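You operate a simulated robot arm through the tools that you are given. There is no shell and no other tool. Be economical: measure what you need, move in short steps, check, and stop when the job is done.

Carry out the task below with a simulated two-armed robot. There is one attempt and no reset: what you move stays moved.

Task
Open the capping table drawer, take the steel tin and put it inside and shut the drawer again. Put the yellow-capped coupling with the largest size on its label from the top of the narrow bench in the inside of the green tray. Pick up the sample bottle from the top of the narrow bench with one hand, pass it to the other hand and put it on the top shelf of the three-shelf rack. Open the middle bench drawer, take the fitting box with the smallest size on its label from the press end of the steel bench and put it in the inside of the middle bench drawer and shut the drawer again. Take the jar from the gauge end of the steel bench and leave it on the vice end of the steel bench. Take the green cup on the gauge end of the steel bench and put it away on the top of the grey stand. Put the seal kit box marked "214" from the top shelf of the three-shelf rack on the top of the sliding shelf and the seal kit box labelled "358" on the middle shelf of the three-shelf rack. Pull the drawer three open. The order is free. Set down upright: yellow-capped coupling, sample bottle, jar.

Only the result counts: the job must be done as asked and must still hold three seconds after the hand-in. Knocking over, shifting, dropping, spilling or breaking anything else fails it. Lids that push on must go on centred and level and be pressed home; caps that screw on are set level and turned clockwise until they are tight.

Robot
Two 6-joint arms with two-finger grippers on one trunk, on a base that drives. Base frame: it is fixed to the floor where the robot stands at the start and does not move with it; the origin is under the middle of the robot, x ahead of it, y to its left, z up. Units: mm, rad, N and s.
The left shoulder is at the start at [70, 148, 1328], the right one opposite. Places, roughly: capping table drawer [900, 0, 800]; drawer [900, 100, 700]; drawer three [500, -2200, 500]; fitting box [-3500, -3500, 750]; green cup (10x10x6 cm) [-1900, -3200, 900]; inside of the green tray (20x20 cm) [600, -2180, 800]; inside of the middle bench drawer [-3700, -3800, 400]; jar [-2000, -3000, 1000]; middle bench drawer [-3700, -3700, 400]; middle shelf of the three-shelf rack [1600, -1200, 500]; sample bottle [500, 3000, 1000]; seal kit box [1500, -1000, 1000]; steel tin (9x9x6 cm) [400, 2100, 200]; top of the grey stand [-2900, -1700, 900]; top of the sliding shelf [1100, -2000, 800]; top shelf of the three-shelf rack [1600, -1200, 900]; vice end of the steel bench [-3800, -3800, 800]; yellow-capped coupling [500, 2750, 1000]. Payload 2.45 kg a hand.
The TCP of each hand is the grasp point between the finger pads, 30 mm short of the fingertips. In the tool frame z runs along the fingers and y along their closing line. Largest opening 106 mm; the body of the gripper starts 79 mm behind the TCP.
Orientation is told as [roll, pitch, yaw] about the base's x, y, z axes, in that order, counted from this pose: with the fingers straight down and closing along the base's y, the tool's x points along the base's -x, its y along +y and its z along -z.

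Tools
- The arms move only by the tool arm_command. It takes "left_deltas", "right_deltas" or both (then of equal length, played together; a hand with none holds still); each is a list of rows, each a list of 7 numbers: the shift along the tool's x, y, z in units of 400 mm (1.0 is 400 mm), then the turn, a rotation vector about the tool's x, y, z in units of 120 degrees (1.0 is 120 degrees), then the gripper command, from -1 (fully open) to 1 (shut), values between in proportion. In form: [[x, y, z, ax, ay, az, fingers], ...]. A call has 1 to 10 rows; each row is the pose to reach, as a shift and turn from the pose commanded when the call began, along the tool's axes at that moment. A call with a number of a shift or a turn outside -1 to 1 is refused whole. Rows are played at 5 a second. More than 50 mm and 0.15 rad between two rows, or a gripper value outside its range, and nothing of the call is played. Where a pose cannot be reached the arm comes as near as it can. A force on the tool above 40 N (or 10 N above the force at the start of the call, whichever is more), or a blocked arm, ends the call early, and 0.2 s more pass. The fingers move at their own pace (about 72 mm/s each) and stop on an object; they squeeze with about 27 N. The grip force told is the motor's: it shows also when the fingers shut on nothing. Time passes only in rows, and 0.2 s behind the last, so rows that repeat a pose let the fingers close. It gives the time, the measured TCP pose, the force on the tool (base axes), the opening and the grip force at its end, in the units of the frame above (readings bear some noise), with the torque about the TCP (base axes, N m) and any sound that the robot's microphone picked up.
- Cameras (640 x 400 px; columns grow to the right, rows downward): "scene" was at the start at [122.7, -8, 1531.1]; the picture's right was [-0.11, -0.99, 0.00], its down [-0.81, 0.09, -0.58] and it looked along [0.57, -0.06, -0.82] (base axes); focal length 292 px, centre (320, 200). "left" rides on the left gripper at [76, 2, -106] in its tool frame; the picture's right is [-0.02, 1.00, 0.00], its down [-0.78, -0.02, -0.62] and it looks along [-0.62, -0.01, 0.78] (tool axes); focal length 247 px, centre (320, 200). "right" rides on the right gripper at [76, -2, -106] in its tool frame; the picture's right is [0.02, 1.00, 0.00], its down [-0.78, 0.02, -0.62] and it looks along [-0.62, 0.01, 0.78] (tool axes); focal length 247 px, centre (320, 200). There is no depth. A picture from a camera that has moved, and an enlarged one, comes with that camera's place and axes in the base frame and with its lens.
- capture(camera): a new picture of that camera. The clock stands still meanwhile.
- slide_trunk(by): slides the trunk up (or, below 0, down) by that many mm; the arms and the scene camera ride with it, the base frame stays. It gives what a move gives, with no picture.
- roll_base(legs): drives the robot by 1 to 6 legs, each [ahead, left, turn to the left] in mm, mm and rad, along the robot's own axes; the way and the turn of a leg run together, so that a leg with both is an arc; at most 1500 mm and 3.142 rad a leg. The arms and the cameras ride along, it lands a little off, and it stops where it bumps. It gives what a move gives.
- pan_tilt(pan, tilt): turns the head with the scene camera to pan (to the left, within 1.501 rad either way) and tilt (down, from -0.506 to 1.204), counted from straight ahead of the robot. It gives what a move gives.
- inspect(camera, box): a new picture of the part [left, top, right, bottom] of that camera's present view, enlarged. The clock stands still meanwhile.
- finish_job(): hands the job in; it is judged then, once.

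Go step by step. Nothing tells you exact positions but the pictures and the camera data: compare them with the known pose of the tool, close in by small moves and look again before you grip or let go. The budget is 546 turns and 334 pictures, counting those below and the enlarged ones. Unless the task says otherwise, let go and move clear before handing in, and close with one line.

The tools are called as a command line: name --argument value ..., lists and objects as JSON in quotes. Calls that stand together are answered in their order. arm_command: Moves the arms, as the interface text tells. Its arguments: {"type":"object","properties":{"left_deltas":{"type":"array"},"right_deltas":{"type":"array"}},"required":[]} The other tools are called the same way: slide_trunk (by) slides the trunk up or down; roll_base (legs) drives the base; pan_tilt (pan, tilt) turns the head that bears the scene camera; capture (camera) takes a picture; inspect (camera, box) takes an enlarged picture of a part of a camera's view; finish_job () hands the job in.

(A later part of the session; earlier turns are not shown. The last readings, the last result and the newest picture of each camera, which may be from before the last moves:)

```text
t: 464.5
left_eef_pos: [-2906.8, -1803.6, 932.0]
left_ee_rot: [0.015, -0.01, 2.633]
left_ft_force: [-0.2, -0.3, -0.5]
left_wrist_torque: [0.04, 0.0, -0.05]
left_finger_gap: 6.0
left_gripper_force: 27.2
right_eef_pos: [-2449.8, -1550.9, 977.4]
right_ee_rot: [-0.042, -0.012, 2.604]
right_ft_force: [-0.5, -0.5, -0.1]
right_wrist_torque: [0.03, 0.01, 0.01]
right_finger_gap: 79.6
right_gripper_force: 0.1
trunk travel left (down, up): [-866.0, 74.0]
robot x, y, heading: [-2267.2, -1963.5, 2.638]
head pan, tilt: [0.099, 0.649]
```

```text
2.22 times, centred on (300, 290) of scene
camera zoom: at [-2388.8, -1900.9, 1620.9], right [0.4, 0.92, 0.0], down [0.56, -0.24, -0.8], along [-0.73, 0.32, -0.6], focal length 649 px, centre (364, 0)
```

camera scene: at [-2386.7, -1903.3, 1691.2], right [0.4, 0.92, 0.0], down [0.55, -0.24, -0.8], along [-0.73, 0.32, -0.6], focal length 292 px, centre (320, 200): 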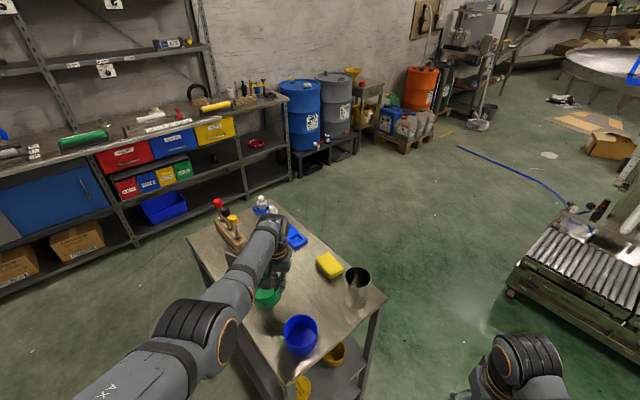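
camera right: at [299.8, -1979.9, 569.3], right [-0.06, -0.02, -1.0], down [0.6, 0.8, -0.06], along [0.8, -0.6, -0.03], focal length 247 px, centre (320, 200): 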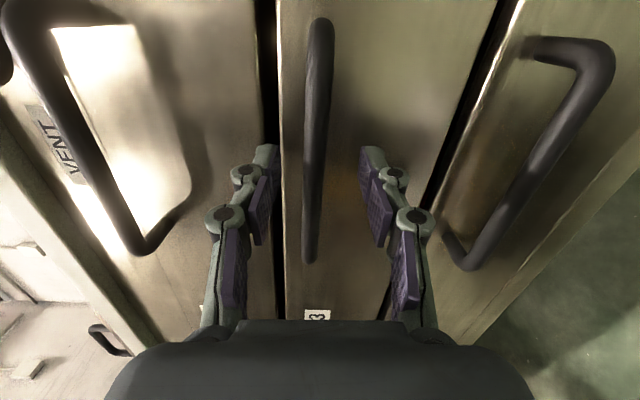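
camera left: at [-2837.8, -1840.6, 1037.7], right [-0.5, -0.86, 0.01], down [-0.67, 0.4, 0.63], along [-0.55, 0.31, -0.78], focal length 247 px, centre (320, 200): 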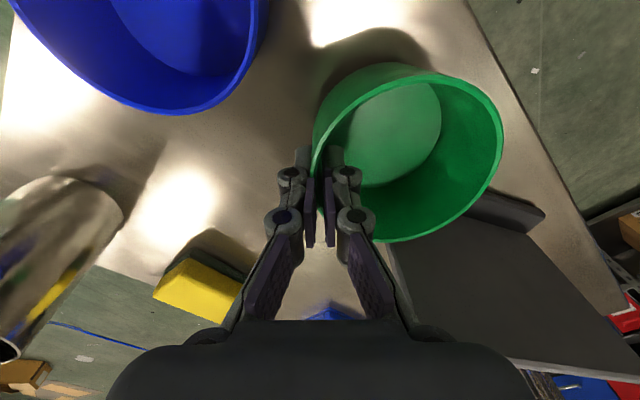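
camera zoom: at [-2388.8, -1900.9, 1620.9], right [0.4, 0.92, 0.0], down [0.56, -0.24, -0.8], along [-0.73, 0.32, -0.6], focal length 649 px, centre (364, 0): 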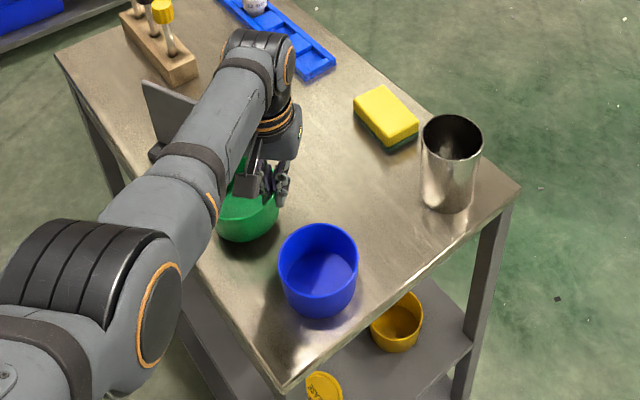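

slide_trunk --by -15

slide_trunk --by -7

slide_trunk --by -6

inspect --camera "scene" --box '[220, 220, 360, 320]'

```text
t: 465.1
left_eef_pos: [-2906.4, -1801.8, 921.4]
left_ee_rot: [0.015, -0.015, 2.632]
left_ft_force: [2.5, 5.8, 16.3]
left_wrist_torque: [-0.32, 0.77, -0.22]
left_finger_gap: 6.1
left_gripper_force: 27.5
right_eef_pos: [-2448.6, -1550.1, 963.0]
right_ee_rot: [-0.039, -0.015, 2.601]
right_ft_force: [0.3, 0.4, -0.7]
right_wrist_torque: [0.01, -0.02, -0.01]
right_finger_gap: 79.3
right_gripper_force: 0.0
trunk travel left (down, up): [-851.0, 89.0]
robot x, y, heading: [-2262.9, -1958.5, 2.632]
head pan, tilt: [0.099, 0.649]
```

```text
t: 465.7
left_eef_pos: [-2904.6, -1802.5, 912.4]
left_ee_rot: [0.019, -0.014, 2.634]
left_ft_force: [2.4, 6.9, 20.0]
left_wrist_torque: [-0.17, 1.08, -0.37]
left_finger_gap: 7.0
left_gripper_force: 27.9
right_eef_pos: [-2446.2, -1550.3, 954.9]
right_ee_rot: [-0.039, -0.014, 2.601]
right_ft_force: [1.0, -0.8, -0.2]
right_wrist_torque: [-0.03, 0.01, 0.0]
right_finger_gap: 79.3
right_gripper_force: 0.0
trunk travel left (down, up): [-844.0, 96.0]
robot x, y, heading: [-2264.6, -1961.6, 2.637]
head pan, tilt: [0.099, 0.649]
```

```text
t: 466.2
left_eef_pos: [-2904.1, -1804.4, 907.4]
left_ee_rot: [0.018, -0.016, 2.635]
left_ft_force: [3.9, 7.3, 32.2]
left_wrist_torque: [-0.44, 0.68, -0.14]
left_finger_gap: 9.4
left_gripper_force: 26.6
right_eef_pos: [-2445.0, -1551.1, 949.7]
right_ee_rot: [-0.039, -0.016, 2.603]
right_ft_force: [-0.8, -0.7, 0.1]
right_wrist_torque: [0.01, 0.01, 0.0]
right_finger_gap: 79.6
right_gripper_force: 0.0
trunk travel left (down, up): [-838.0, 102.0]
robot x, y, heading: [-2264.9, -1959.3, 2.639]
head pan, tilt: [0.099, 0.649]
```

```text
4.00 times, centred on (290, 270) of scene
camera zoom: at [-2382.0, -1900.0, 1593.6], right [0.4, 0.92, 0.0], down [0.55, -0.24, -0.8], along [-0.73, 0.32, -0.6], focal length 1168 px, centre (440, -80)
```

zoom: 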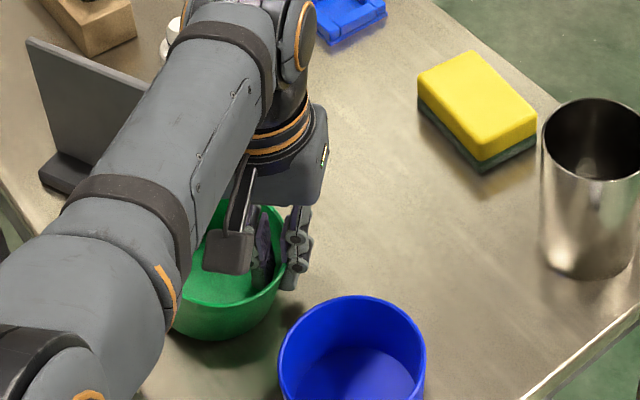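

Contact is firm; release now and lift clear.

slide_trunk --by 6

arm_command --left_deltas '[[0, 0, 0, 0, 0, 0, 0.6], [0, 0, 0, 0, 0, 0, 0.4], [0, 0, 0, 0, 0, 0, 0.4]]'

capture --camera "left"

slide_trunk --by 90

capture --camera "left"

```text
t: 466.8
left_eef_pos: [-2904.2, -1804.6, 912.5]
left_ee_rot: [0.016, -0.012, 2.634]
left_ft_force: [2.0, 3.5, 14.1]
left_wrist_torque: [-0.2, 0.83, -0.21]
left_finger_gap: 8.3
left_gripper_force: 27.1
right_eef_pos: [-2447.8, -1551.0, 954.9]
right_ee_rot: [-0.041, -0.014, 2.603]
right_ft_force: [0.2, -0.3, 0.9]
right_wrist_torque: [-0.02, 0.02, 0.03]
right_finger_gap: 79.4
right_gripper_force: 0.1
trunk travel left (down, up): [-844.0, 96.0]
robot x, y, heading: [-2263.9, -1955.8, 2.637]
head pan, tilt: [0.099, 0.649]
```

```text
t: 467.6
left_eef_pos: [-2906.9, -1803.2, 909.6]
left_ee_rot: [0.012, -0.008, 2.633]
left_ft_force: [-0.2, -0.4, 0.0]
left_wrist_torque: [0.01, 0.03, -0.02]
left_finger_gap: 31.9
left_gripper_force: 0.1
right_eef_pos: [-2449.6, -1551.4, 955.8]
right_ee_rot: [-0.041, -0.012, 2.604]
right_ft_force: [0.4, -0.3, 0.6]
right_wrist_torque: [-0.03, 0.02, -0.01]
right_finger_gap: 79.5
right_gripper_force: 0.1
trunk travel left (down, up): [-844.0, 96.0]
robot x, y, heading: [-2264.6, -1960.6, 2.634]
head pan, tilt: [0.099, 0.649]
```

```text
145 pictures are left
camera left: at [-2838.3, -1840.6, 1014.9], right [-0.5, -0.86, 0.01], down [-0.67, 0.4, 0.63], along [-0.55, 0.31, -0.78], focal length 247 px, centre (320, 200)
```

left: 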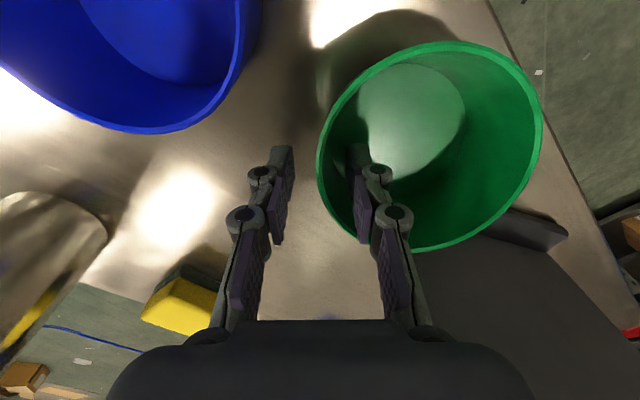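

```text
t: 468.8
left_eef_pos: [-2905.9, -1804.1, 1000.7]
left_ee_rot: [0.015, -0.008, 2.634]
left_ft_force: [0.3, -0.3, 0.0]
left_wrist_torque: [0.02, -0.02, -0.04]
left_finger_gap: 31.8
left_gripper_force: 0.1
right_eef_pos: [-2448.9, -1551.7, 1045.6]
right_ee_rot: [-0.042, -0.011, 2.601]
right_ft_force: [0.1, -0.3, -0.1]
right_wrist_torque: [-0.03, -0.03, 0.02]
right_finger_gap: 79.5
right_gripper_force: 0.0
trunk travel left (down, up): [-934.0, 6.0]
robot x, y, heading: [-2267.6, -1958.2, 2.639]
head pan, tilt: [0.099, 0.649]
```

```text
144 pictures are left
camera left: at [-2838.2, -1840.2, 1105.2], right [-0.5, -0.86, 0.01], down [-0.67, 0.4, 0.63], along [-0.55, 0.31, -0.78], focal length 247 px, centre (320, 200)
```

left: 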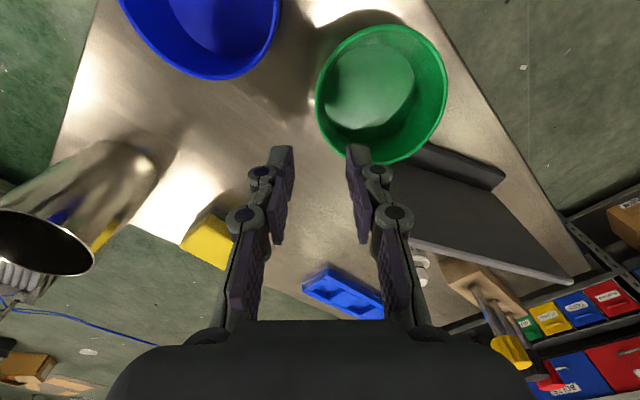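

The green cup stands on the grey stand. Now back to the bench for the jar with the left hand.

roll_base --legs '[[-350, 0, 0], [0, 0, 2.363], [110, -507, 0]]'

arm_command --left_deltas '[[0.09, 0, 0, 0, 0, 0, -0.6], [0.18, 0, 0, 0, 0, 0, -0.6], [0.18, 0, 0, 0, 0, 0, -0.6]]'

capture --camera "left"

```text
t: 479.3
left_eef_pos: [-2030.5, -2939.3, 1000.8]
left_ee_rot: [0.015, -0.01, -1.263]
left_ft_force: [-0.9, -1.1, 0.6]
left_wrist_torque: [-0.03, 0.02, -0.03]
left_finger_gap: 32.0
left_gripper_force: 0.0
right_eef_pos: [-2537.4, -2810.2, 1045.2]
right_ee_rot: [-0.043, -0.011, -1.295]
right_ft_force: [0.7, 0.4, 0.1]
right_wrist_torque: [-0.02, -0.01, -0.03]
right_finger_gap: 79.6
right_gripper_force: 0.0
trunk travel left (down, up): [-934.0, 6.0]
robot x, y, heading: [-2391.0, -2384.0, -1.261]
head pan, tilt: [0.099, 0.649]
```

```text
t: 480.1
left_eef_pos: [-2054.0, -2872.6, 1000.3]
left_ee_rot: [0.015, -0.008, -1.261]
left_ft_force: [0.3, -0.1, -0.2]
left_wrist_torque: [0.0, 0.01, -0.02]
left_finger_gap: 84.8
left_gripper_force: 0.0
right_eef_pos: [-2538.7, -2811.0, 1044.9]
right_ee_rot: [-0.042, -0.011, -1.294]
right_ft_force: [0.2, -0.7, -0.3]
right_wrist_torque: [-0.01, -0.03, 0.0]
right_finger_gap: 79.6
right_gripper_force: 0.1
trunk travel left (down, up): [-934.0, 6.0]
robot x, y, heading: [-2394.7, -2386.3, -1.258]
head pan, tilt: [0.099, 0.649]
```

```text
143 pictures are left
camera left: at [-2076.2, -2797.1, 1104.8], right [0.96, 0.28, 0.02], down [0.21, -0.75, 0.63], along [0.19, -0.6, -0.78], focal length 247 px, centre (320, 200)
```

left: 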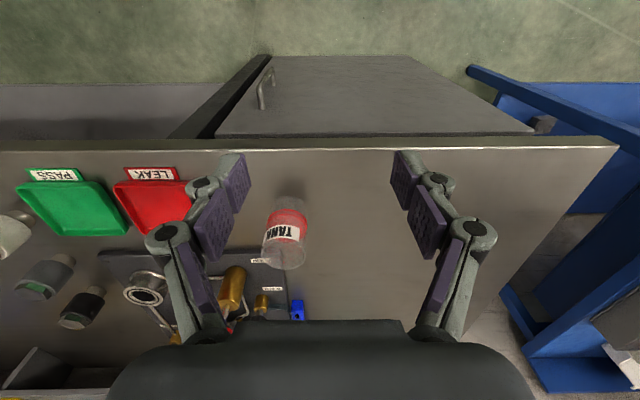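

roll_base --legs '[[143, -39, -0.01]]'

capture --camera "left"

```text
t: 481.5
left_eef_pos: [-2053.3, -3023.4, 1001.5]
left_ee_rot: [0.015, -0.01, -1.275]
left_ft_force: [0.1, -0.3, 0.1]
left_wrist_torque: [-0.03, -0.01, 0.0]
left_finger_gap: 84.7
left_gripper_force: 0.0
right_eef_pos: [-2537.5, -2956.1, 1045.9]
right_ee_rot: [-0.042, -0.014, -1.307]
right_ft_force: [0.1, 1.0, -1.2]
right_wrist_torque: [-0.01, 0.02, -0.03]
right_finger_gap: 79.3
right_gripper_force: 0.1
trunk travel left (down, up): [-934.0, 6.0]
robot x, y, heading: [-2384.5, -2540.9, -1.273]
head pan, tilt: [0.099, 0.649]
```

```text
142 pictures are left
camera left: at [-2074.5, -2947.7, 1106.2], right [0.96, 0.27, 0.01], down [0.2, -0.75, 0.63], along [0.18, -0.6, -0.78], focal length 247 px, centre (320, 200)
```

left: 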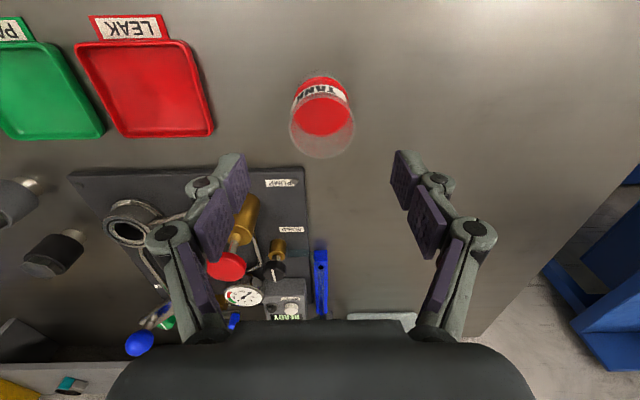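

arm_command --left_deltas '[[0.02, 0.008, 0, 0, 0, 0, -0.4], [0.02, 0.008, 0.08, 0, 0, 0, -0.4], [0.02, 0.008, 0.16, 0, 0, 0, -0.4], [0.02, 0.008, 0.22, 0, 0, 0, -0.4]]'

capture --camera "left"

```text
t: 482.5
left_eef_pos: [-2051.5, -3016.6, 912.4]
left_ee_rot: [0.014, -0.009, -1.274]
left_ft_force: [0.1, 0.7, 0.8]
left_wrist_torque: [-0.02, 0.01, 0.0]
left_finger_gap: 74.3
left_gripper_force: 0.0
right_eef_pos: [-2536.2, -2958.7, 1044.3]
right_ee_rot: [-0.041, -0.011, -1.306]
right_ft_force: [0.0, 0.6, 0.4]
right_wrist_torque: [-0.01, 0.02, 0.0]
right_finger_gap: 79.7
right_gripper_force: 0.0
trunk travel left (down, up): [-934.0, 6.0]
robot x, y, heading: [-2385.2, -2541.1, -1.271]
head pan, tilt: [0.099, 0.649]
```

```text
141 pictures are left
camera left: at [-2072.3, -2941.1, 1018.0], right [0.96, 0.27, 0.01], down [0.2, -0.75, 0.63], along [0.18, -0.6, -0.78], focal length 247 px, centre (320, 200)
```

left: 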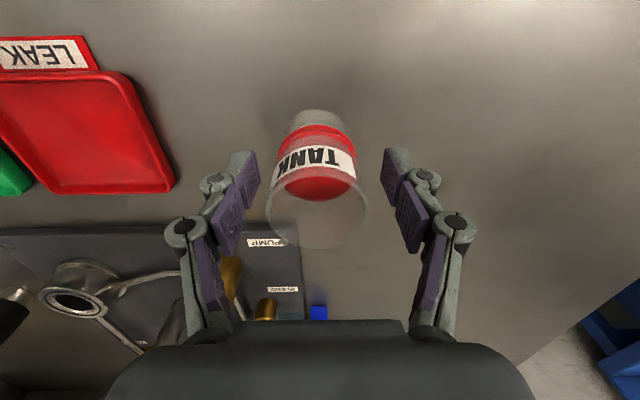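

arm_command --left_deltas '[[0, 0, 0.02, 0, 0, 0, -0.4], [0, 0, 0.04, 0, 0, 0, 0.0], [0, 0, 0.04, 0, 0, 0, 0.6], [0, 0, 0.04, 0, 0, 0, 1], [0, 0, 0.04, 0, 0, 0, 1], [0, 0, 0.04, 0, 0, 0, 1]]'

arm_command --left_deltas '[[0, 0, -0.03, 0, 0, 0, 1], [0, 0, -0.07, 0, 0, 0, 1], [0, 0, -0.12, 0, 0, 0, 1], [0, 0, -0.18, 0, 0, 0, 1]]'

capture --camera "left"

```text
t: 483.9
left_eef_pos: [-2050.4, -3015.0, 898.2]
left_ee_rot: [0.016, -0.009, -1.274]
left_ft_force: [-0.2, 0.6, 0.8]
left_wrist_torque: [0.01, 0.02, -0.02]
left_finger_gap: 47.3
left_gripper_force: 27.2
right_eef_pos: [-2536.8, -2957.4, 1045.1]
right_ee_rot: [-0.041, -0.013, -1.307]
right_ft_force: [-0.5, -0.5, 0.0]
right_wrist_torque: [0.0, 0.02, -0.01]
right_finger_gap: 79.5
right_gripper_force: 0.1
trunk travel left (down, up): [-934.0, 6.0]
robot x, y, heading: [-2387.8, -2534.4, -1.271]
head pan, tilt: [0.099, 0.649]
```

```text
t: 484.9
left_eef_pos: [-2052.8, -3014.7, 968.7]
left_ee_rot: [0.015, -0.008, -1.274]
left_ft_force: [0.0, 0.6, -0.3]
left_wrist_torque: [-0.01, -0.02, 0.0]
left_finger_gap: 47.5
left_gripper_force: 26.8
right_eef_pos: [-2536.9, -2958.1, 1045.6]
right_ee_rot: [-0.042, -0.012, -1.308]
right_ft_force: [0.4, 0.5, 0.1]
right_wrist_torque: [0.01, 0.01, -0.01]
right_finger_gap: 79.7
right_gripper_force: 0.0
trunk travel left (down, up): [-934.0, 6.0]
robot x, y, heading: [-2387.1, -2537.7, -1.275]
head pan, tilt: [0.099, 0.649]
```

```text
140 pictures are left
camera left: at [-2074.1, -2940.2, 1073.6], right [0.96, 0.27, 0.02], down [0.2, -0.75, 0.63], along [0.18, -0.6, -0.78], focal length 247 px, centre (320, 200)
```

left: 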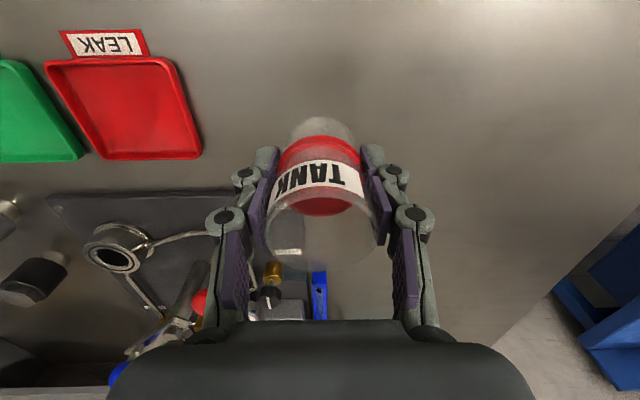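

Jar is held upright. Back off and move along the bench toward the vice end.

roll_base --legs '[[-250, 0, 0], [0, -950, 0]]'

pan_tilt --pan -0.3 --tilt 0.65

capture --camera "scene"

```text
t: 491.2
left_eef_pos: [-3021.4, -3048.5, 967.8]
left_ee_rot: [0.015, -0.008, -1.281]
left_ft_force: [-0.3, 0.5, -0.8]
left_wrist_torque: [0.01, 0.0, 0.01]
left_finger_gap: 46.8
left_gripper_force: 27.4
right_eef_pos: [-3505.9, -2987.6, 1045.3]
right_ee_rot: [-0.041, -0.011, -1.315]
right_ft_force: [0.0, 0.2, 0.5]
right_wrist_torque: [0.02, 0.01, -0.02]
right_finger_gap: 79.7
right_gripper_force: 0.1
trunk travel left (down, up): [-934.0, 6.0]
robot x, y, heading: [-3349.2, -2566.3, -1.276]
head pan, tilt: [0.099, 0.649]
```

```text
t: 492.1
left_eef_pos: [-3021.1, -3049.7, 968.8]
left_ee_rot: [0.015, -0.009, -1.28]
left_ft_force: [0.2, 0.7, 0.2]
left_wrist_torque: [0.0, 0.02, 0.0]
left_finger_gap: 47.2
left_gripper_force: 27.0
right_eef_pos: [-3505.7, -2988.2, 1045.3]
right_ee_rot: [-0.044, -0.013, -1.314]
right_ft_force: [-0.3, 0.8, -0.4]
right_wrist_torque: [0.02, 0.02, -0.01]
right_finger_gap: 79.4
right_gripper_force: 0.1
trunk travel left (down, up): [-934.0, 6.0]
robot x, y, heading: [-3352.4, -2569.5, -1.277]
head pan, tilt: [-0.3, 0.649]
```

```text
139 pictures are left
camera scene: at [-3337.7, -2702.9, 1688.8], right [-1.0, 0.01, 0.0], down [0.01, 0.6, -0.8], along [-0.01, -0.8, -0.6], focal length 292 px, centre (320, 200)
```

scene: 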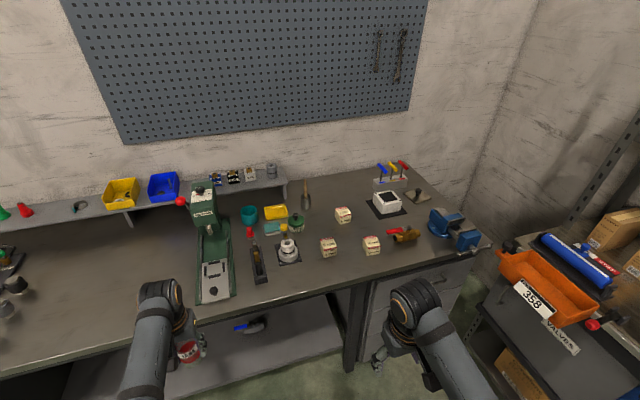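

inspect --camera "scene" --box '[300, 150, 500, 300]'

inspect --camera "scene" --box '[300, 195, 400, 265]'

```text
2.67 times, centred on (400, 225) of scene
camera zoom: at [-3337.7, -2702.9, 1688.8], right [-1.0, 0.01, 0.0], down [0.01, 0.6, -0.8], along [-0.01, -0.8, -0.6], focal length 779 px, centre (107, 133)
```

zoom: 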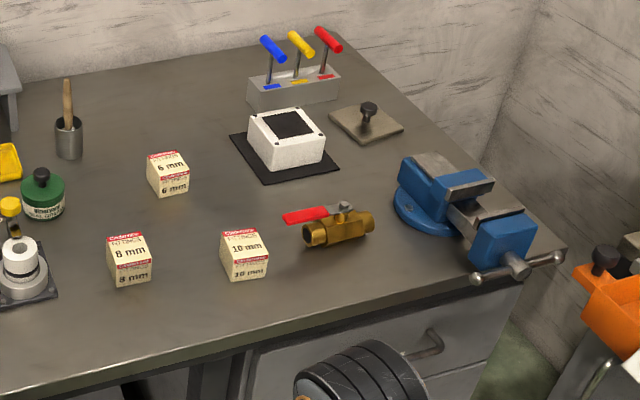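

```text
5.71 times, centred on (350, 230) of scene
camera zoom: at [-3337.7, -2702.9, 1688.8], right [-1.0, 0.01, 0.0], down [0.01, 0.6, -0.8], along [-0.01, -0.8, -0.6], focal length 1669 px, centre (149, 29)
```

zoom: 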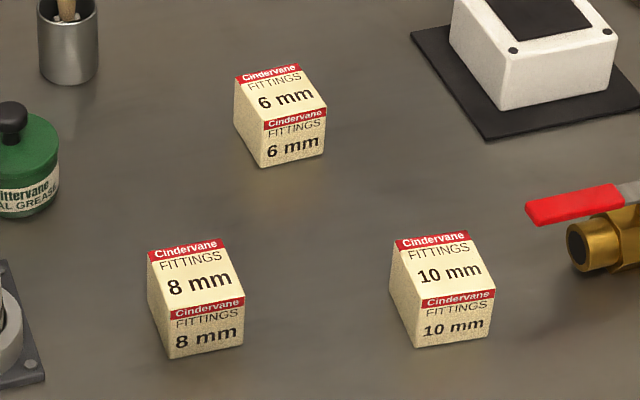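

The smallest fitting box is 6 mm. The jar spot near the vice needs care because of the shelving at the right; let me look there.

pan_tilt --pan -0.7 --tilt 0.75

capture --camera "scene"

```text
t: 492.9
left_eef_pos: [-3022.6, -3048.8, 967.4]
left_ee_rot: [0.015, -0.007, -1.282]
left_ft_force: [-0.4, -0.1, 0.3]
left_wrist_torque: [-0.03, 0.0, -0.02]
left_finger_gap: 46.8
left_gripper_force: 27.3
right_eef_pos: [-3505.7, -2986.9, 1044.5]
right_ee_rot: [-0.041, -0.013, -1.313]
right_ft_force: [0.0, 0.3, -0.2]
right_wrist_torque: [0.03, 0.03, 0.02]
right_finger_gap: 79.6
right_gripper_force: 0.0
trunk travel left (down, up): [-934.0, 6.0]
robot x, y, heading: [-3351.6, -2568.3, -1.28]
head pan, tilt: [-0.7, 0.75]
```

```text
136 pictures are left
camera scene: at [-3369.3, -2692.1, 1680.2], right [-0.92, 0.4, 0.0], down [0.27, 0.63, -0.73], along [-0.29, -0.67, -0.68], focal length 292 px, centre (320, 200)
```

scene: 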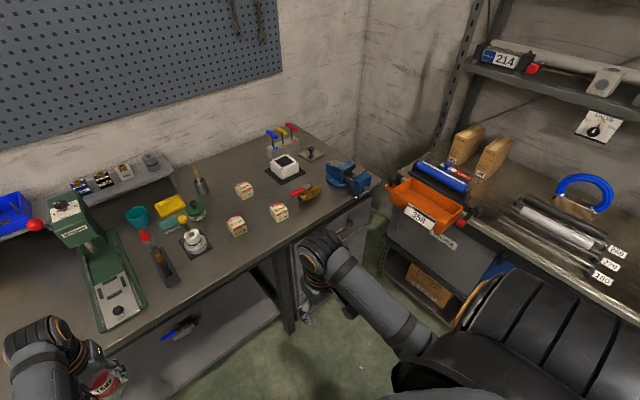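

I'll place the jar at about (-3783,-3467), between the brass valve and the vice's handle near the front, approaching diagonally with the left hand (heading ≈-2.2).

roll_base --legs '[[0, 0, -0.92], [270, 40, 0]]'

capture --camera "left"

pan_tilt --pan 0.1 --tilt 0.85

capture --camera "scene"

```text
t: 497.3
left_eef_pos: [-3675.6, -3358.2, 969.9]
left_ee_rot: [0.015, -0.009, -2.217]
left_ft_force: [0.1, 0.0, -1.1]
left_wrist_torque: [0.0, 0.0, 0.02]
left_finger_gap: 46.1
left_gripper_force: 26.8
right_eef_pos: [-3913.0, -2932.0, 1045.1]
right_ee_rot: [-0.042, -0.012, -2.25]
right_ft_force: [0.4, 0.7, -0.5]
right_wrist_torque: [0.04, 0.01, 0.0]
right_finger_gap: 79.4
right_gripper_force: 0.0
trunk travel left (down, up): [-934.0, 6.0]
robot x, y, heading: [-3487.9, -2807.4, -2.219]
head pan, tilt: [-0.7, 0.75]
```

```text
135 pictures are left
camera left: at [-3627.7, -3296.4, 1074.2], right [0.78, -0.62, 0.02], down [-0.49, -0.6, 0.63], along [-0.38, -0.5, -0.78], focal length 247 px, centre (320, 200)
```

left: 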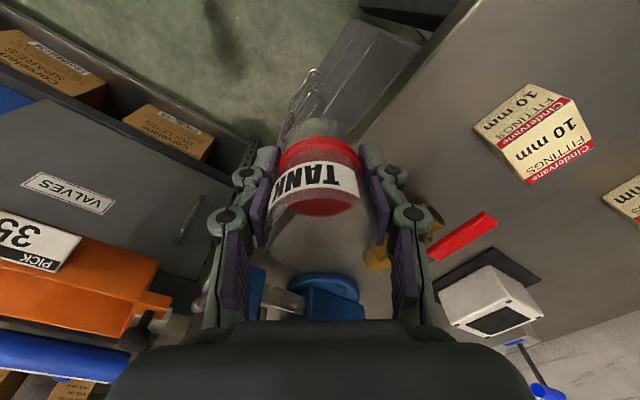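

```text
t: 498.4
left_eef_pos: [-3676.5, -3361.1, 968.6]
left_ee_rot: [0.015, -0.01, -2.219]
left_ft_force: [0.5, 0.3, -0.6]
left_wrist_torque: [-0.01, -0.02, -0.06]
left_finger_gap: 45.9
left_gripper_force: 27.1
right_eef_pos: [-3912.4, -2933.3, 1046.1]
right_ee_rot: [-0.041, -0.011, -2.253]
right_ft_force: [0.0, 0.7, -0.4]
right_wrist_torque: [-0.01, -0.01, 0.01]
right_finger_gap: 79.6
right_gripper_force: 0.0
trunk travel left (down, up): [-934.0, 6.0]
robot x, y, heading: [-3485.4, -2810.7, -2.219]
head pan, tilt: [0.099, 0.85]
```

```text
134 pictures are left
camera scene: at [-3554.1, -2916.1, 1672.3], right [-0.85, 0.52, 0.0], down [0.39, 0.64, -0.66], along [-0.34, -0.56, -0.75], focal length 292 px, centre (320, 200)
```

scene: 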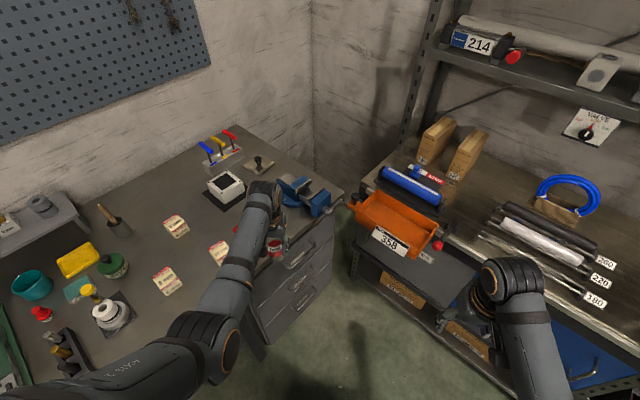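

roll_base --legs '[[150, -21, 0]]'

capture --camera "left"

inspect --camera "scene" --box '[160, 140, 360, 290]'

```text
t: 499.8
left_eef_pos: [-3778.9, -3463.0, 969.5]
left_ee_rot: [0.013, -0.009, -2.216]
left_ft_force: [0.6, 0.6, -1.0]
left_wrist_torque: [0.0, 0.01, -0.01]
left_finger_gap: 45.4
left_gripper_force: 27.0
right_eef_pos: [-4016.2, -3037.4, 1045.8]
right_ee_rot: [-0.043, -0.014, -2.25]
right_ft_force: [-0.1, 0.0, -0.6]
right_wrist_torque: [-0.02, 0.02, -0.01]
right_finger_gap: 79.4
right_gripper_force: 0.1
trunk travel left (down, up): [-934.0, 6.0]
robot x, y, heading: [-3585.3, -2912.9, -2.215]
head pan, tilt: [0.099, 0.85]
```

```text
133 pictures are left
camera left: at [-3730.5, -3400.7, 1074.3], right [0.79, -0.62, 0.01], down [-0.49, -0.6, 0.63], along [-0.38, -0.5, -0.78], focal length 247 px, centre (320, 200)
```

left: 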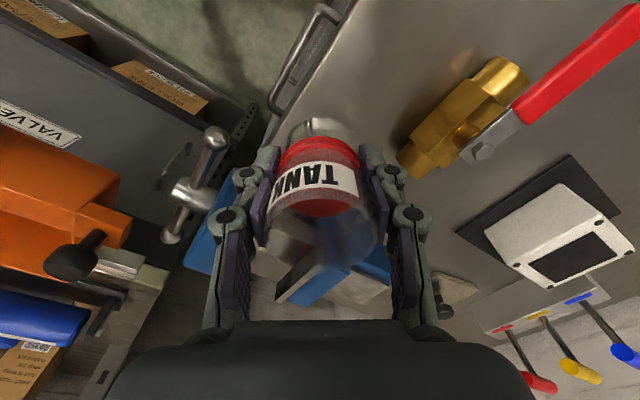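

```text
2.67 times, centred on (260, 215) of scene
camera zoom: at [-3655.9, -3018.7, 1672.5], right [-0.85, 0.52, 0.0], down [0.39, 0.64, -0.66], along [-0.34, -0.57, -0.75], focal length 779 px, centre (480, 160)
```

zoom: 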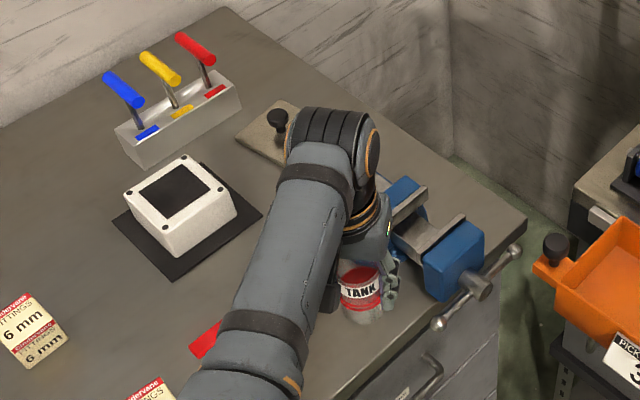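

I'll nudge 8 mm away from the front edge and lower.

arm_command --left_deltas '[[0, 0.02, 0, 0, 0, 0, 1], [0, 0.02, 0.06, 0, 0, 0, 1], [0, 0.02, 0.12, 0, 0, 0, 1]]'

capture --camera "left"

```text
t: 500.6
left_eef_pos: [-3774.0, -3472.4, 918.4]
left_ee_rot: [0.016, -0.007, -2.217]
left_ft_force: [0.4, -0.2, -0.6]
left_wrist_torque: [0.03, -0.03, 0.0]
left_finger_gap: 45.7
left_gripper_force: 27.0
right_eef_pos: [-4018.2, -3039.8, 1044.9]
right_ee_rot: [-0.042, -0.01, -2.249]
right_ft_force: [0.3, -1.0, -0.4]
right_wrist_torque: [0.0, -0.02, -0.01]
right_finger_gap: 79.5
right_gripper_force: 0.0
trunk travel left (down, up): [-934.0, 6.0]
robot x, y, heading: [-3585.7, -2914.0, -2.208]
head pan, tilt: [0.099, 0.85]
```

```text
131 pictures are left
camera left: at [-3726.4, -3410.9, 1023.5], right [0.79, -0.62, 0.02], down [-0.49, -0.61, 0.63], along [-0.38, -0.5, -0.78], focal length 247 px, centre (320, 200)
```

left: 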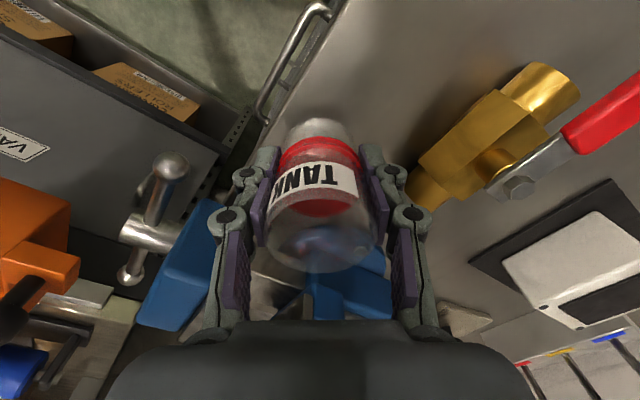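

Shift 15 mm forward (toward the vice) for a better margin to the edge, then lower to contact.

arm_command --left_deltas '[[-0.0375, 0, 0, 0, 0, 0, 1], [-0.0375, 0, 0.0125, 0, 0, 0, 1], [-0.0375, 0, 0.02, 0, 0, 0, 1], [-0.0375, 0, 0.0275, 0, 0, 0, 1], [-0.0375, 0, 0.035, 0, 0, 0, 1], [-0.0375, 0, 0.0425, 0, 0, 0, 1], [-0.0375, 0, 0.05, 0, 0, 0, 1], [-0.0375, 0, 0.0575, 0, 0, 0, 1]]'

capture --camera "left"

```text
t: 502.4
left_eef_pos: [-3782.5, -3483.1, 898.2]
left_ee_rot: [0.014, -0.007, -2.216]
left_ft_force: [-1.3, 0.6, 0.9]
left_wrist_torque: [0.0, 0.01, 0.03]
left_finger_gap: 45.5
left_gripper_force: 27.3
right_eef_pos: [-4017.4, -3038.8, 1044.8]
right_ee_rot: [-0.042, -0.011, -2.249]
right_ft_force: [-0.2, -0.6, 1.0]
right_wrist_torque: [0.03, -0.04, 0.01]
right_finger_gap: 79.6
right_gripper_force: 0.1
trunk travel left (down, up): [-934.0, 6.0]
robot x, y, heading: [-3587.0, -2914.6, -2.217]
head pan, tilt: [0.099, 0.85]
```

```text
130 pictures are left
camera left: at [-3734.2, -3420.1, 1003.2], right [0.79, -0.62, 0.02], down [-0.49, -0.6, 0.63], along [-0.38, -0.5, -0.78], focal length 247 px, centre (320, 200)
```

left: 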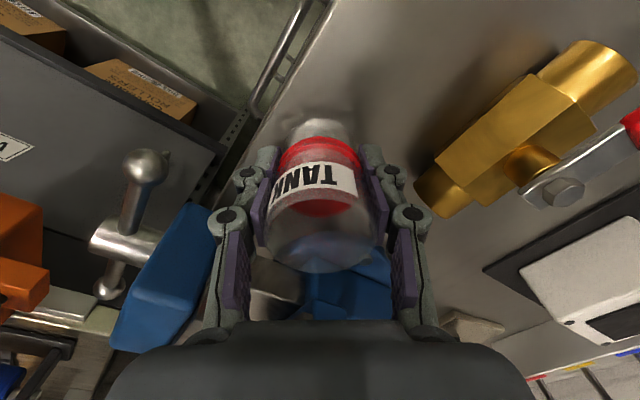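

arm_command --left_deltas '[[0, 0, 0.0063, 0, 0, 0, 1], [0, 0, 0.0125, 0, 0, 0, 1], [0, 0, 0.0188, 0, 0, 0, 1], [0, 0, 0.025, 0, 0, 0, 1]]'

```text
t: 503.4
left_eef_pos: [-3781.1, -3482.5, 889.8]
left_ee_rot: [0.015, -0.013, -2.218]
left_ft_force: [-0.4, -1.9, 20.7]
left_wrist_torque: [0.01, 0.1, 0.0]
left_finger_gap: 45.3
left_gripper_force: 27.3
right_eef_pos: [-4017.6, -3036.9, 1046.3]
right_ee_rot: [-0.041, -0.013, -2.25]
right_ft_force: [0.2, -0.2, 0.2]
right_wrist_torque: [0.0, 0.03, -0.01]
right_finger_gap: 79.7
right_gripper_force: 0.1
trunk travel left (down, up): [-934.0, 6.0]
robot x, y, heading: [-3589.3, -2913.0, -2.215]
head pan, tilt: [0.099, 0.85]
```

Contact (20 N up). Release gently and rise.

arm_command --left_deltas '[[0, 0, -0.008, 0, 0, 0, 1], [0, 0, -0.008, 0, 0, 0, 0.05], [0, 0, -0.008, 0, 0, 0, -0.15], [0, 0, -0.008, 0, 0, 0, -0.15], [0, 0, -0.06, 0, 0, 0, -0.15], [0, 0, -0.15, 0, 0, 0, -0.15], [0, 0, -0.22, 0, 0, 0, -0.15]]'

capture --camera "left"

```text
t: 505.0
left_eef_pos: [-3782.1, -3477.3, 975.5]
left_ee_rot: [0.016, -0.009, -2.216]
left_ft_force: [-0.2, -0.3, -0.4]
left_wrist_torque: [-0.02, -0.02, 0.02]
left_finger_gap: 61.1
left_gripper_force: 0.1
right_eef_pos: [-4017.7, -3039.0, 1044.9]
right_ee_rot: [-0.041, -0.011, -2.249]
right_ft_force: [0.6, -0.2, -0.5]
right_wrist_torque: [0.01, 0.0, -0.02]
right_finger_gap: 79.5
right_gripper_force: 0.1
trunk travel left (down, up): [-934.0, 6.0]
robot x, y, heading: [-3589.7, -2913.9, -2.214]
head pan, tilt: [0.099, 0.85]
```

```text
129 pictures are left
camera left: at [-3734.0, -3415.3, 1081.8], right [0.79, -0.62, 0.02], down [-0.49, -0.61, 0.63], along [-0.38, -0.5, -0.78], focal length 247 px, centre (320, 200)
```

left: 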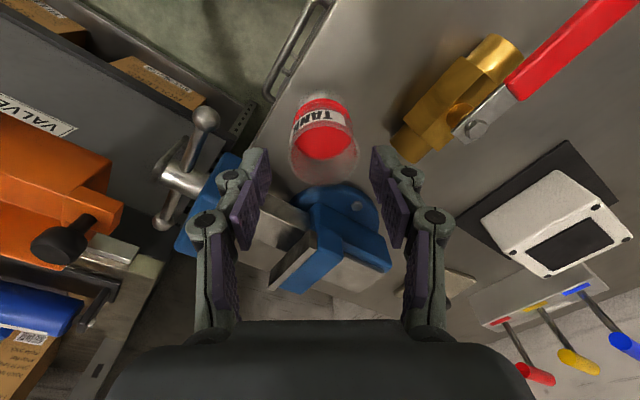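

Jar stands upright by the vice. Next: fetch the 6 mm box with the left hand. Back off, turn, tilt the hand forward slightly for reach.

roll_base --legs '[[-330, 0, 0], [0, 0, 0.664], [170, -243, 0]]'

arm_command --left_deltas '[[0, 0, 0, 0, 0, -0.06, -0.5], [0, 0, 0, 0, 0, -0.129, -0.5]]'

arm_command --left_deltas '[[-0.06, 0, 0, 0, -0.06, 0, -0.5], [-0.13, 0, 0, 0, -0.12, 0, -0.5], [-0.2, 0, 0, 0, -0.167, 0, -0.5], [-0.2, 0, 0, 0, -0.167, 0, -0.5]]'

capture --camera "left"

capture --camera "scene"

```text
t: 510.6
left_eef_pos: [-3433.2, -3392.8, 977.2]
left_ee_rot: [0.014, -0.01, -1.56]
left_ft_force: [0.4, -0.3, -0.3]
left_wrist_torque: [0.0, -0.01, -0.04]
left_finger_gap: 60.8
left_gripper_force: 0.1
right_eef_pos: [-3888.8, -3188.0, 1046.1]
right_ee_rot: [-0.046, -0.013, -1.592]
right_ft_force: [0.0, 0.6, -0.3]
right_wrist_torque: [0.02, -0.02, 0.03]
right_finger_gap: 79.6
right_gripper_force: 0.1
trunk travel left (down, up): [-934.0, 6.0]
robot x, y, heading: [-3627.2, -2830.5, -1.56]
head pan, tilt: [0.099, 0.85]
```

```text
t: 511.2
left_eef_pos: [-3432.7, -3392.2, 974.9]
left_ee_rot: [0.012, -0.013, -1.291]
left_ft_force: [0.4, -0.7, -0.2]
left_wrist_torque: [-0.01, 0.01, 0.02]
left_finger_gap: 79.5
left_gripper_force: 0.0
right_eef_pos: [-3886.9, -3189.0, 1045.1]
right_ee_rot: [-0.041, -0.012, -1.593]
right_ft_force: [-0.2, 1.1, -0.1]
right_wrist_torque: [-0.04, 0.04, 0.01]
right_finger_gap: 79.7
right_gripper_force: 0.0
trunk travel left (down, up): [-934.0, 6.0]
robot x, y, heading: [-3622.7, -2829.4, -1.557]
head pan, tilt: [0.099, 0.85]
```

```text
t: 512.2
left_eef_pos: [-3410.8, -3469.7, 975.8]
left_ee_rot: [0.016, -0.365, -1.295]
left_ft_force: [0.0, 0.4, 0.5]
left_wrist_torque: [0.03, 0.01, 0.0]
left_finger_gap: 79.3
left_gripper_force: 0.0
right_eef_pos: [-3889.3, -3188.1, 1045.7]
right_ee_rot: [-0.043, -0.011, -1.593]
right_ft_force: [0.2, -0.9, -0.4]
right_wrist_torque: [0.0, 0.03, 0.01]
right_finger_gap: 79.2
right_gripper_force: 0.0
trunk travel left (down, up): [-934.0, 6.0]
robot x, y, heading: [-3625.9, -2826.0, -1.563]
head pan, tilt: [0.099, 0.85]
```

```text
128 pictures are left
camera left: at [-3438.6, -3364.9, 1048.0], right [0.97, 0.26, 0.02], down [0.11, -0.5, 0.86], along [0.23, -0.83, -0.51], focal length 247 px, centre (320, 200)
```

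left: 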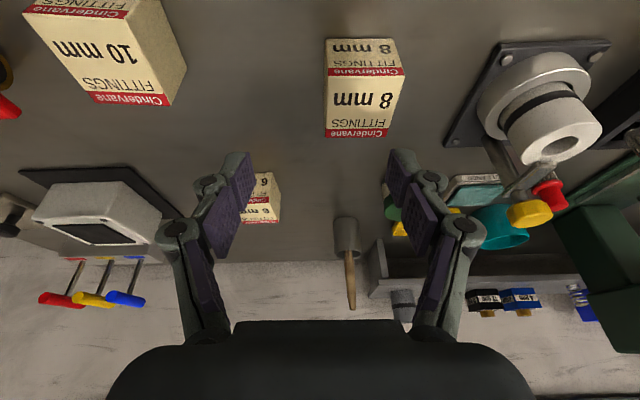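

```text
127 pictures are left
camera scene: at [-3615.7, -2955.7, 1672.2], right [-0.99, -0.11, 0.0], down [-0.08, 0.75, -0.66], along [0.07, -0.66, -0.75], focal length 292 px, centre (320, 200)
```

scene: 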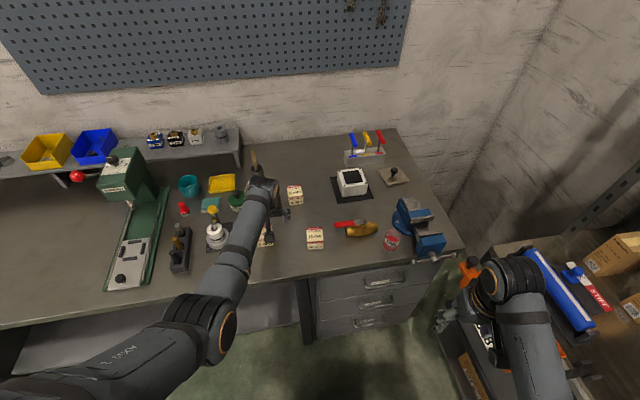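

roll_base --legs '[[150, -33, 0]]'

capture --camera "left"

```text
t: 513.6
left_eef_pos: [-3441.3, -3620.0, 978.0]
left_ee_rot: [0.01, -0.365, -1.293]
left_ft_force: [-0.4, 0.0, 0.0]
left_wrist_torque: [-0.01, 0.03, 0.0]
left_finger_gap: 79.6
left_gripper_force: 0.0
right_eef_pos: [-3919.5, -3339.6, 1046.7]
right_ee_rot: [-0.041, -0.015, -1.589]
right_ft_force: [0.9, -0.2, 0.3]
right_wrist_torque: [-0.01, 0.01, -0.01]
right_finger_gap: 79.7
right_gripper_force: 0.1
trunk travel left (down, up): [-934.0, 6.0]
robot x, y, heading: [-3656.6, -2981.0, -1.559]
head pan, tilt: [0.099, 0.85]
```

```text
126 pictures are left
camera left: at [-3468.7, -3513.8, 1049.3], right [0.97, 0.26, 0.02], down [0.12, -0.5, 0.86], along [0.23, -0.83, -0.51], focal length 247 px, centre (320, 200)
```

left: 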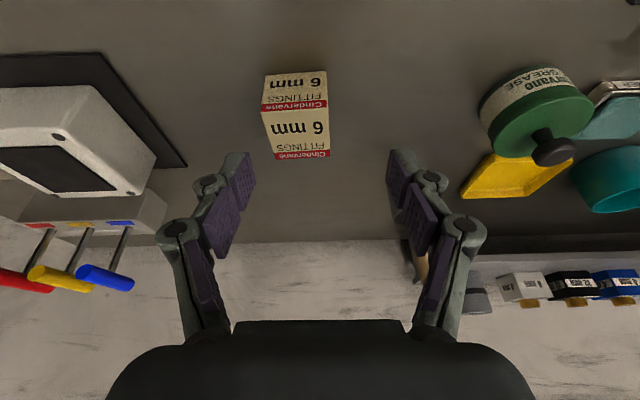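

arm_command --left_deltas '[[-0.045, -0.02, 0.017, 0, 0, 0, -0.5], [-0.0887, -0.04, 0.034, 0, 0, 0, -0.5], [-0.06, -0.04, 0.11, 0, 0, 0, -0.5]]'

capture --camera "left"

```text
t: 514.4
left_eef_pos: [-3445.5, -3658.5, 945.3]
left_ee_rot: [0.014, -0.363, -1.291]
left_ft_force: [0.2, 0.1, 0.0]
left_wrist_torque: [0.03, 0.0, -0.02]
left_finger_gap: 79.5
left_gripper_force: 0.1
left hand out of reach, approached as far as the arm can: row 3
right_eef_pos: [-3919.6, -3341.3, 1044.6]
right_ee_rot: [-0.042, -0.011, -1.59]
right_ft_force: [-0.2, 1.2, -0.8]
right_wrist_torque: [0.04, 0.04, -0.01]
right_finger_gap: 79.7
right_gripper_force: 0.0
trunk travel left (down, up): [-934.0, 6.0]
robot x, y, heading: [-3658.6, -2978.7, -1.557]
head pan, tilt: [0.099, 0.85]
```

```text
125 pictures are left
camera left: at [-3473.6, -3552.9, 1018.2], right [0.97, 0.26, 0.02], down [0.12, -0.5, 0.86], along [0.23, -0.83, -0.51], focal length 247 px, centre (320, 200)
```

left: 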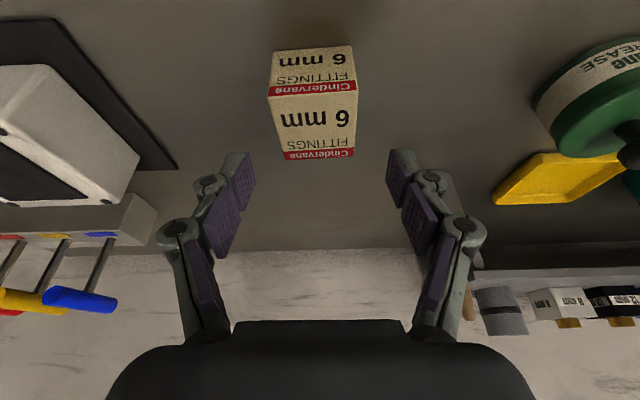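

arm_command --left_deltas '[[0.045, 0, -0.017, 0, 0, 0, -0.5], [0.045, 0, -0.017, 0, 0, 0, -0.5]]'

roll_base --legs '[[26, 0, 0]]'

slide_trunk --by -50

capture --camera "left"

```text
t: 515.0
left_eef_pos: [-3451.3, -3639.1, 945.5]
left_ee_rot: [0.014, -0.361, -1.292]
left_ft_force: [-0.3, 1.3, -0.3]
left_wrist_torque: [0.0, -0.01, -0.02]
left_finger_gap: 79.5
left_gripper_force: 0.1
right_eef_pos: [-3919.3, -3340.4, 1045.5]
right_ee_rot: [-0.041, -0.011, -1.589]
right_ft_force: [-0.7, 0.3, 0.5]
right_wrist_torque: [-0.01, 0.04, -0.04]
right_finger_gap: 79.4
right_gripper_force: 0.0
trunk travel left (down, up): [-934.0, 6.0]
robot x, y, heading: [-3657.5, -2978.7, -1.552]
head pan, tilt: [0.099, 0.85]
```

```text
t: 515.8
left_eef_pos: [-3449.6, -3660.0, 948.8]
left_ee_rot: [0.013, -0.367, -1.29]
left_ft_force: [-0.1, -0.3, 0.5]
left_wrist_torque: [-0.05, -0.03, 0.01]
left_finger_gap: 79.6
left_gripper_force: 0.1
right_eef_pos: [-3920.7, -3360.6, 1047.2]
right_ee_rot: [-0.042, -0.014, -1.591]
right_ft_force: [0.0, 0.6, 0.9]
right_wrist_torque: [-0.05, 0.02, 0.04]
right_finger_gap: 79.6
right_gripper_force: 0.1
trunk travel left (down, up): [-934.0, 6.0]
robot x, y, heading: [-3656.2, -3001.4, -1.562]
head pan, tilt: [0.099, 0.85]
```

```text
t: 516.7
left_eef_pos: [-3449.8, -3665.1, 894.6]
left_ee_rot: [0.012, -0.362, -1.294]
left_ft_force: [-0.4, -0.5, 0.4]
left_wrist_torque: [0.0, 0.01, -0.03]
left_finger_gap: 79.6
left_gripper_force: 0.0
right_eef_pos: [-3920.0, -3368.1, 994.0]
right_ee_rot: [-0.044, -0.01, -1.591]
right_ft_force: [-0.1, -0.6, 0.4]
right_wrist_torque: [-0.02, 0.03, -0.01]
right_finger_gap: 79.3
right_gripper_force: 0.0
trunk travel left (down, up): [-884.0, 56.0]
robot x, y, heading: [-3656.4, -3002.8, -1.557]
head pan, tilt: [0.099, 0.85]
```

```text
124 pictures are left
camera left: at [-3478.5, -3559.5, 967.2], right [0.97, 0.26, 0.02], down [0.12, -0.5, 0.86], along [0.23, -0.83, -0.51], focal length 247 px, centre (320, 200)
```

left: 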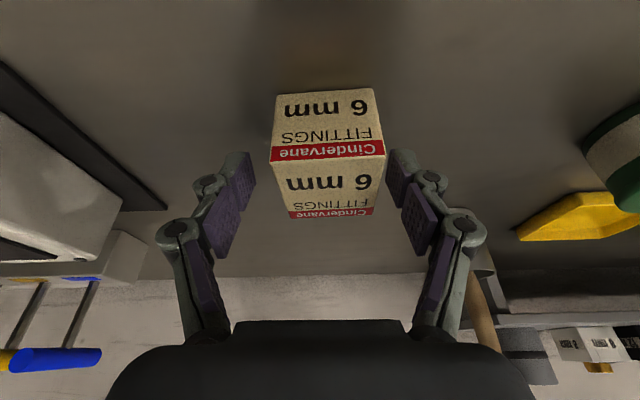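

arm_command --left_deltas '[[0, 0.012, 0, 0, 0, 0, -0.5], [0, 0.012, 0, 0, 0, 0, 0.3], [0, 0.012, 0, 0, 0, 0, 1], [0, 0.012, 0, 0, 0, 0, 1], [0, 0.012, 0, 0, 0, 0, 1]]'

slide_trunk --by 55

capture --camera "left"

```text
t: 517.9
left_eef_pos: [-3446.5, -3663.5, 896.3]
left_ee_rot: [0.013, -0.363, -1.294]
left_ft_force: [0.0, -1.6, 1.6]
left_wrist_torque: [-0.03, 0.09, 0.09]
left_finger_gap: 51.5
left_gripper_force: 27.2
right_eef_pos: [-3919.4, -3366.0, 994.7]
right_ee_rot: [-0.042, -0.01, -1.592]
right_ft_force: [-0.2, -0.2, -0.2]
right_wrist_torque: [0.0, 0.02, 0.02]
right_finger_gap: 79.5
right_gripper_force: 0.0
trunk travel left (down, up): [-884.0, 56.0]
robot x, y, heading: [-3655.5, -3006.6, -1.56]
head pan, tilt: [0.099, 0.85]
```

```text
t: 518.9
left_eef_pos: [-3444.1, -3663.5, 949.5]
left_ee_rot: [0.013, -0.361, -1.293]
left_ft_force: [0.4, 0.6, -1.6]
left_wrist_torque: [0.04, 0.0, -0.02]
left_finger_gap: 51.3
left_gripper_force: 26.8
right_eef_pos: [-3919.1, -3367.8, 1049.1]
right_ee_rot: [-0.044, -0.01, -1.592]
right_ft_force: [-0.5, -0.2, -0.4]
right_wrist_torque: [0.0, -0.03, 0.0]
right_finger_gap: 79.4
right_gripper_force: 0.1
trunk travel left (down, up): [-939.0, 1.0]
robot x, y, heading: [-3658.6, -3006.5, -1.559]
head pan, tilt: [0.099, 0.85]
```

```text
123 pictures are left
camera left: at [-3473.6, -3557.3, 1022.3], right [0.97, 0.26, 0.02], down [0.12, -0.5, 0.86], along [0.23, -0.83, -0.51], focal length 247 px, centre (320, 200)
```

left: 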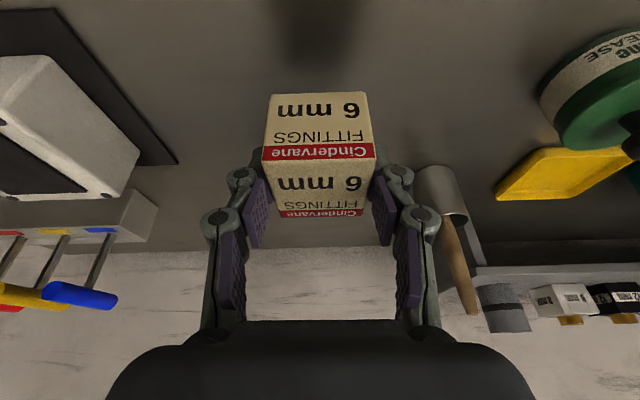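

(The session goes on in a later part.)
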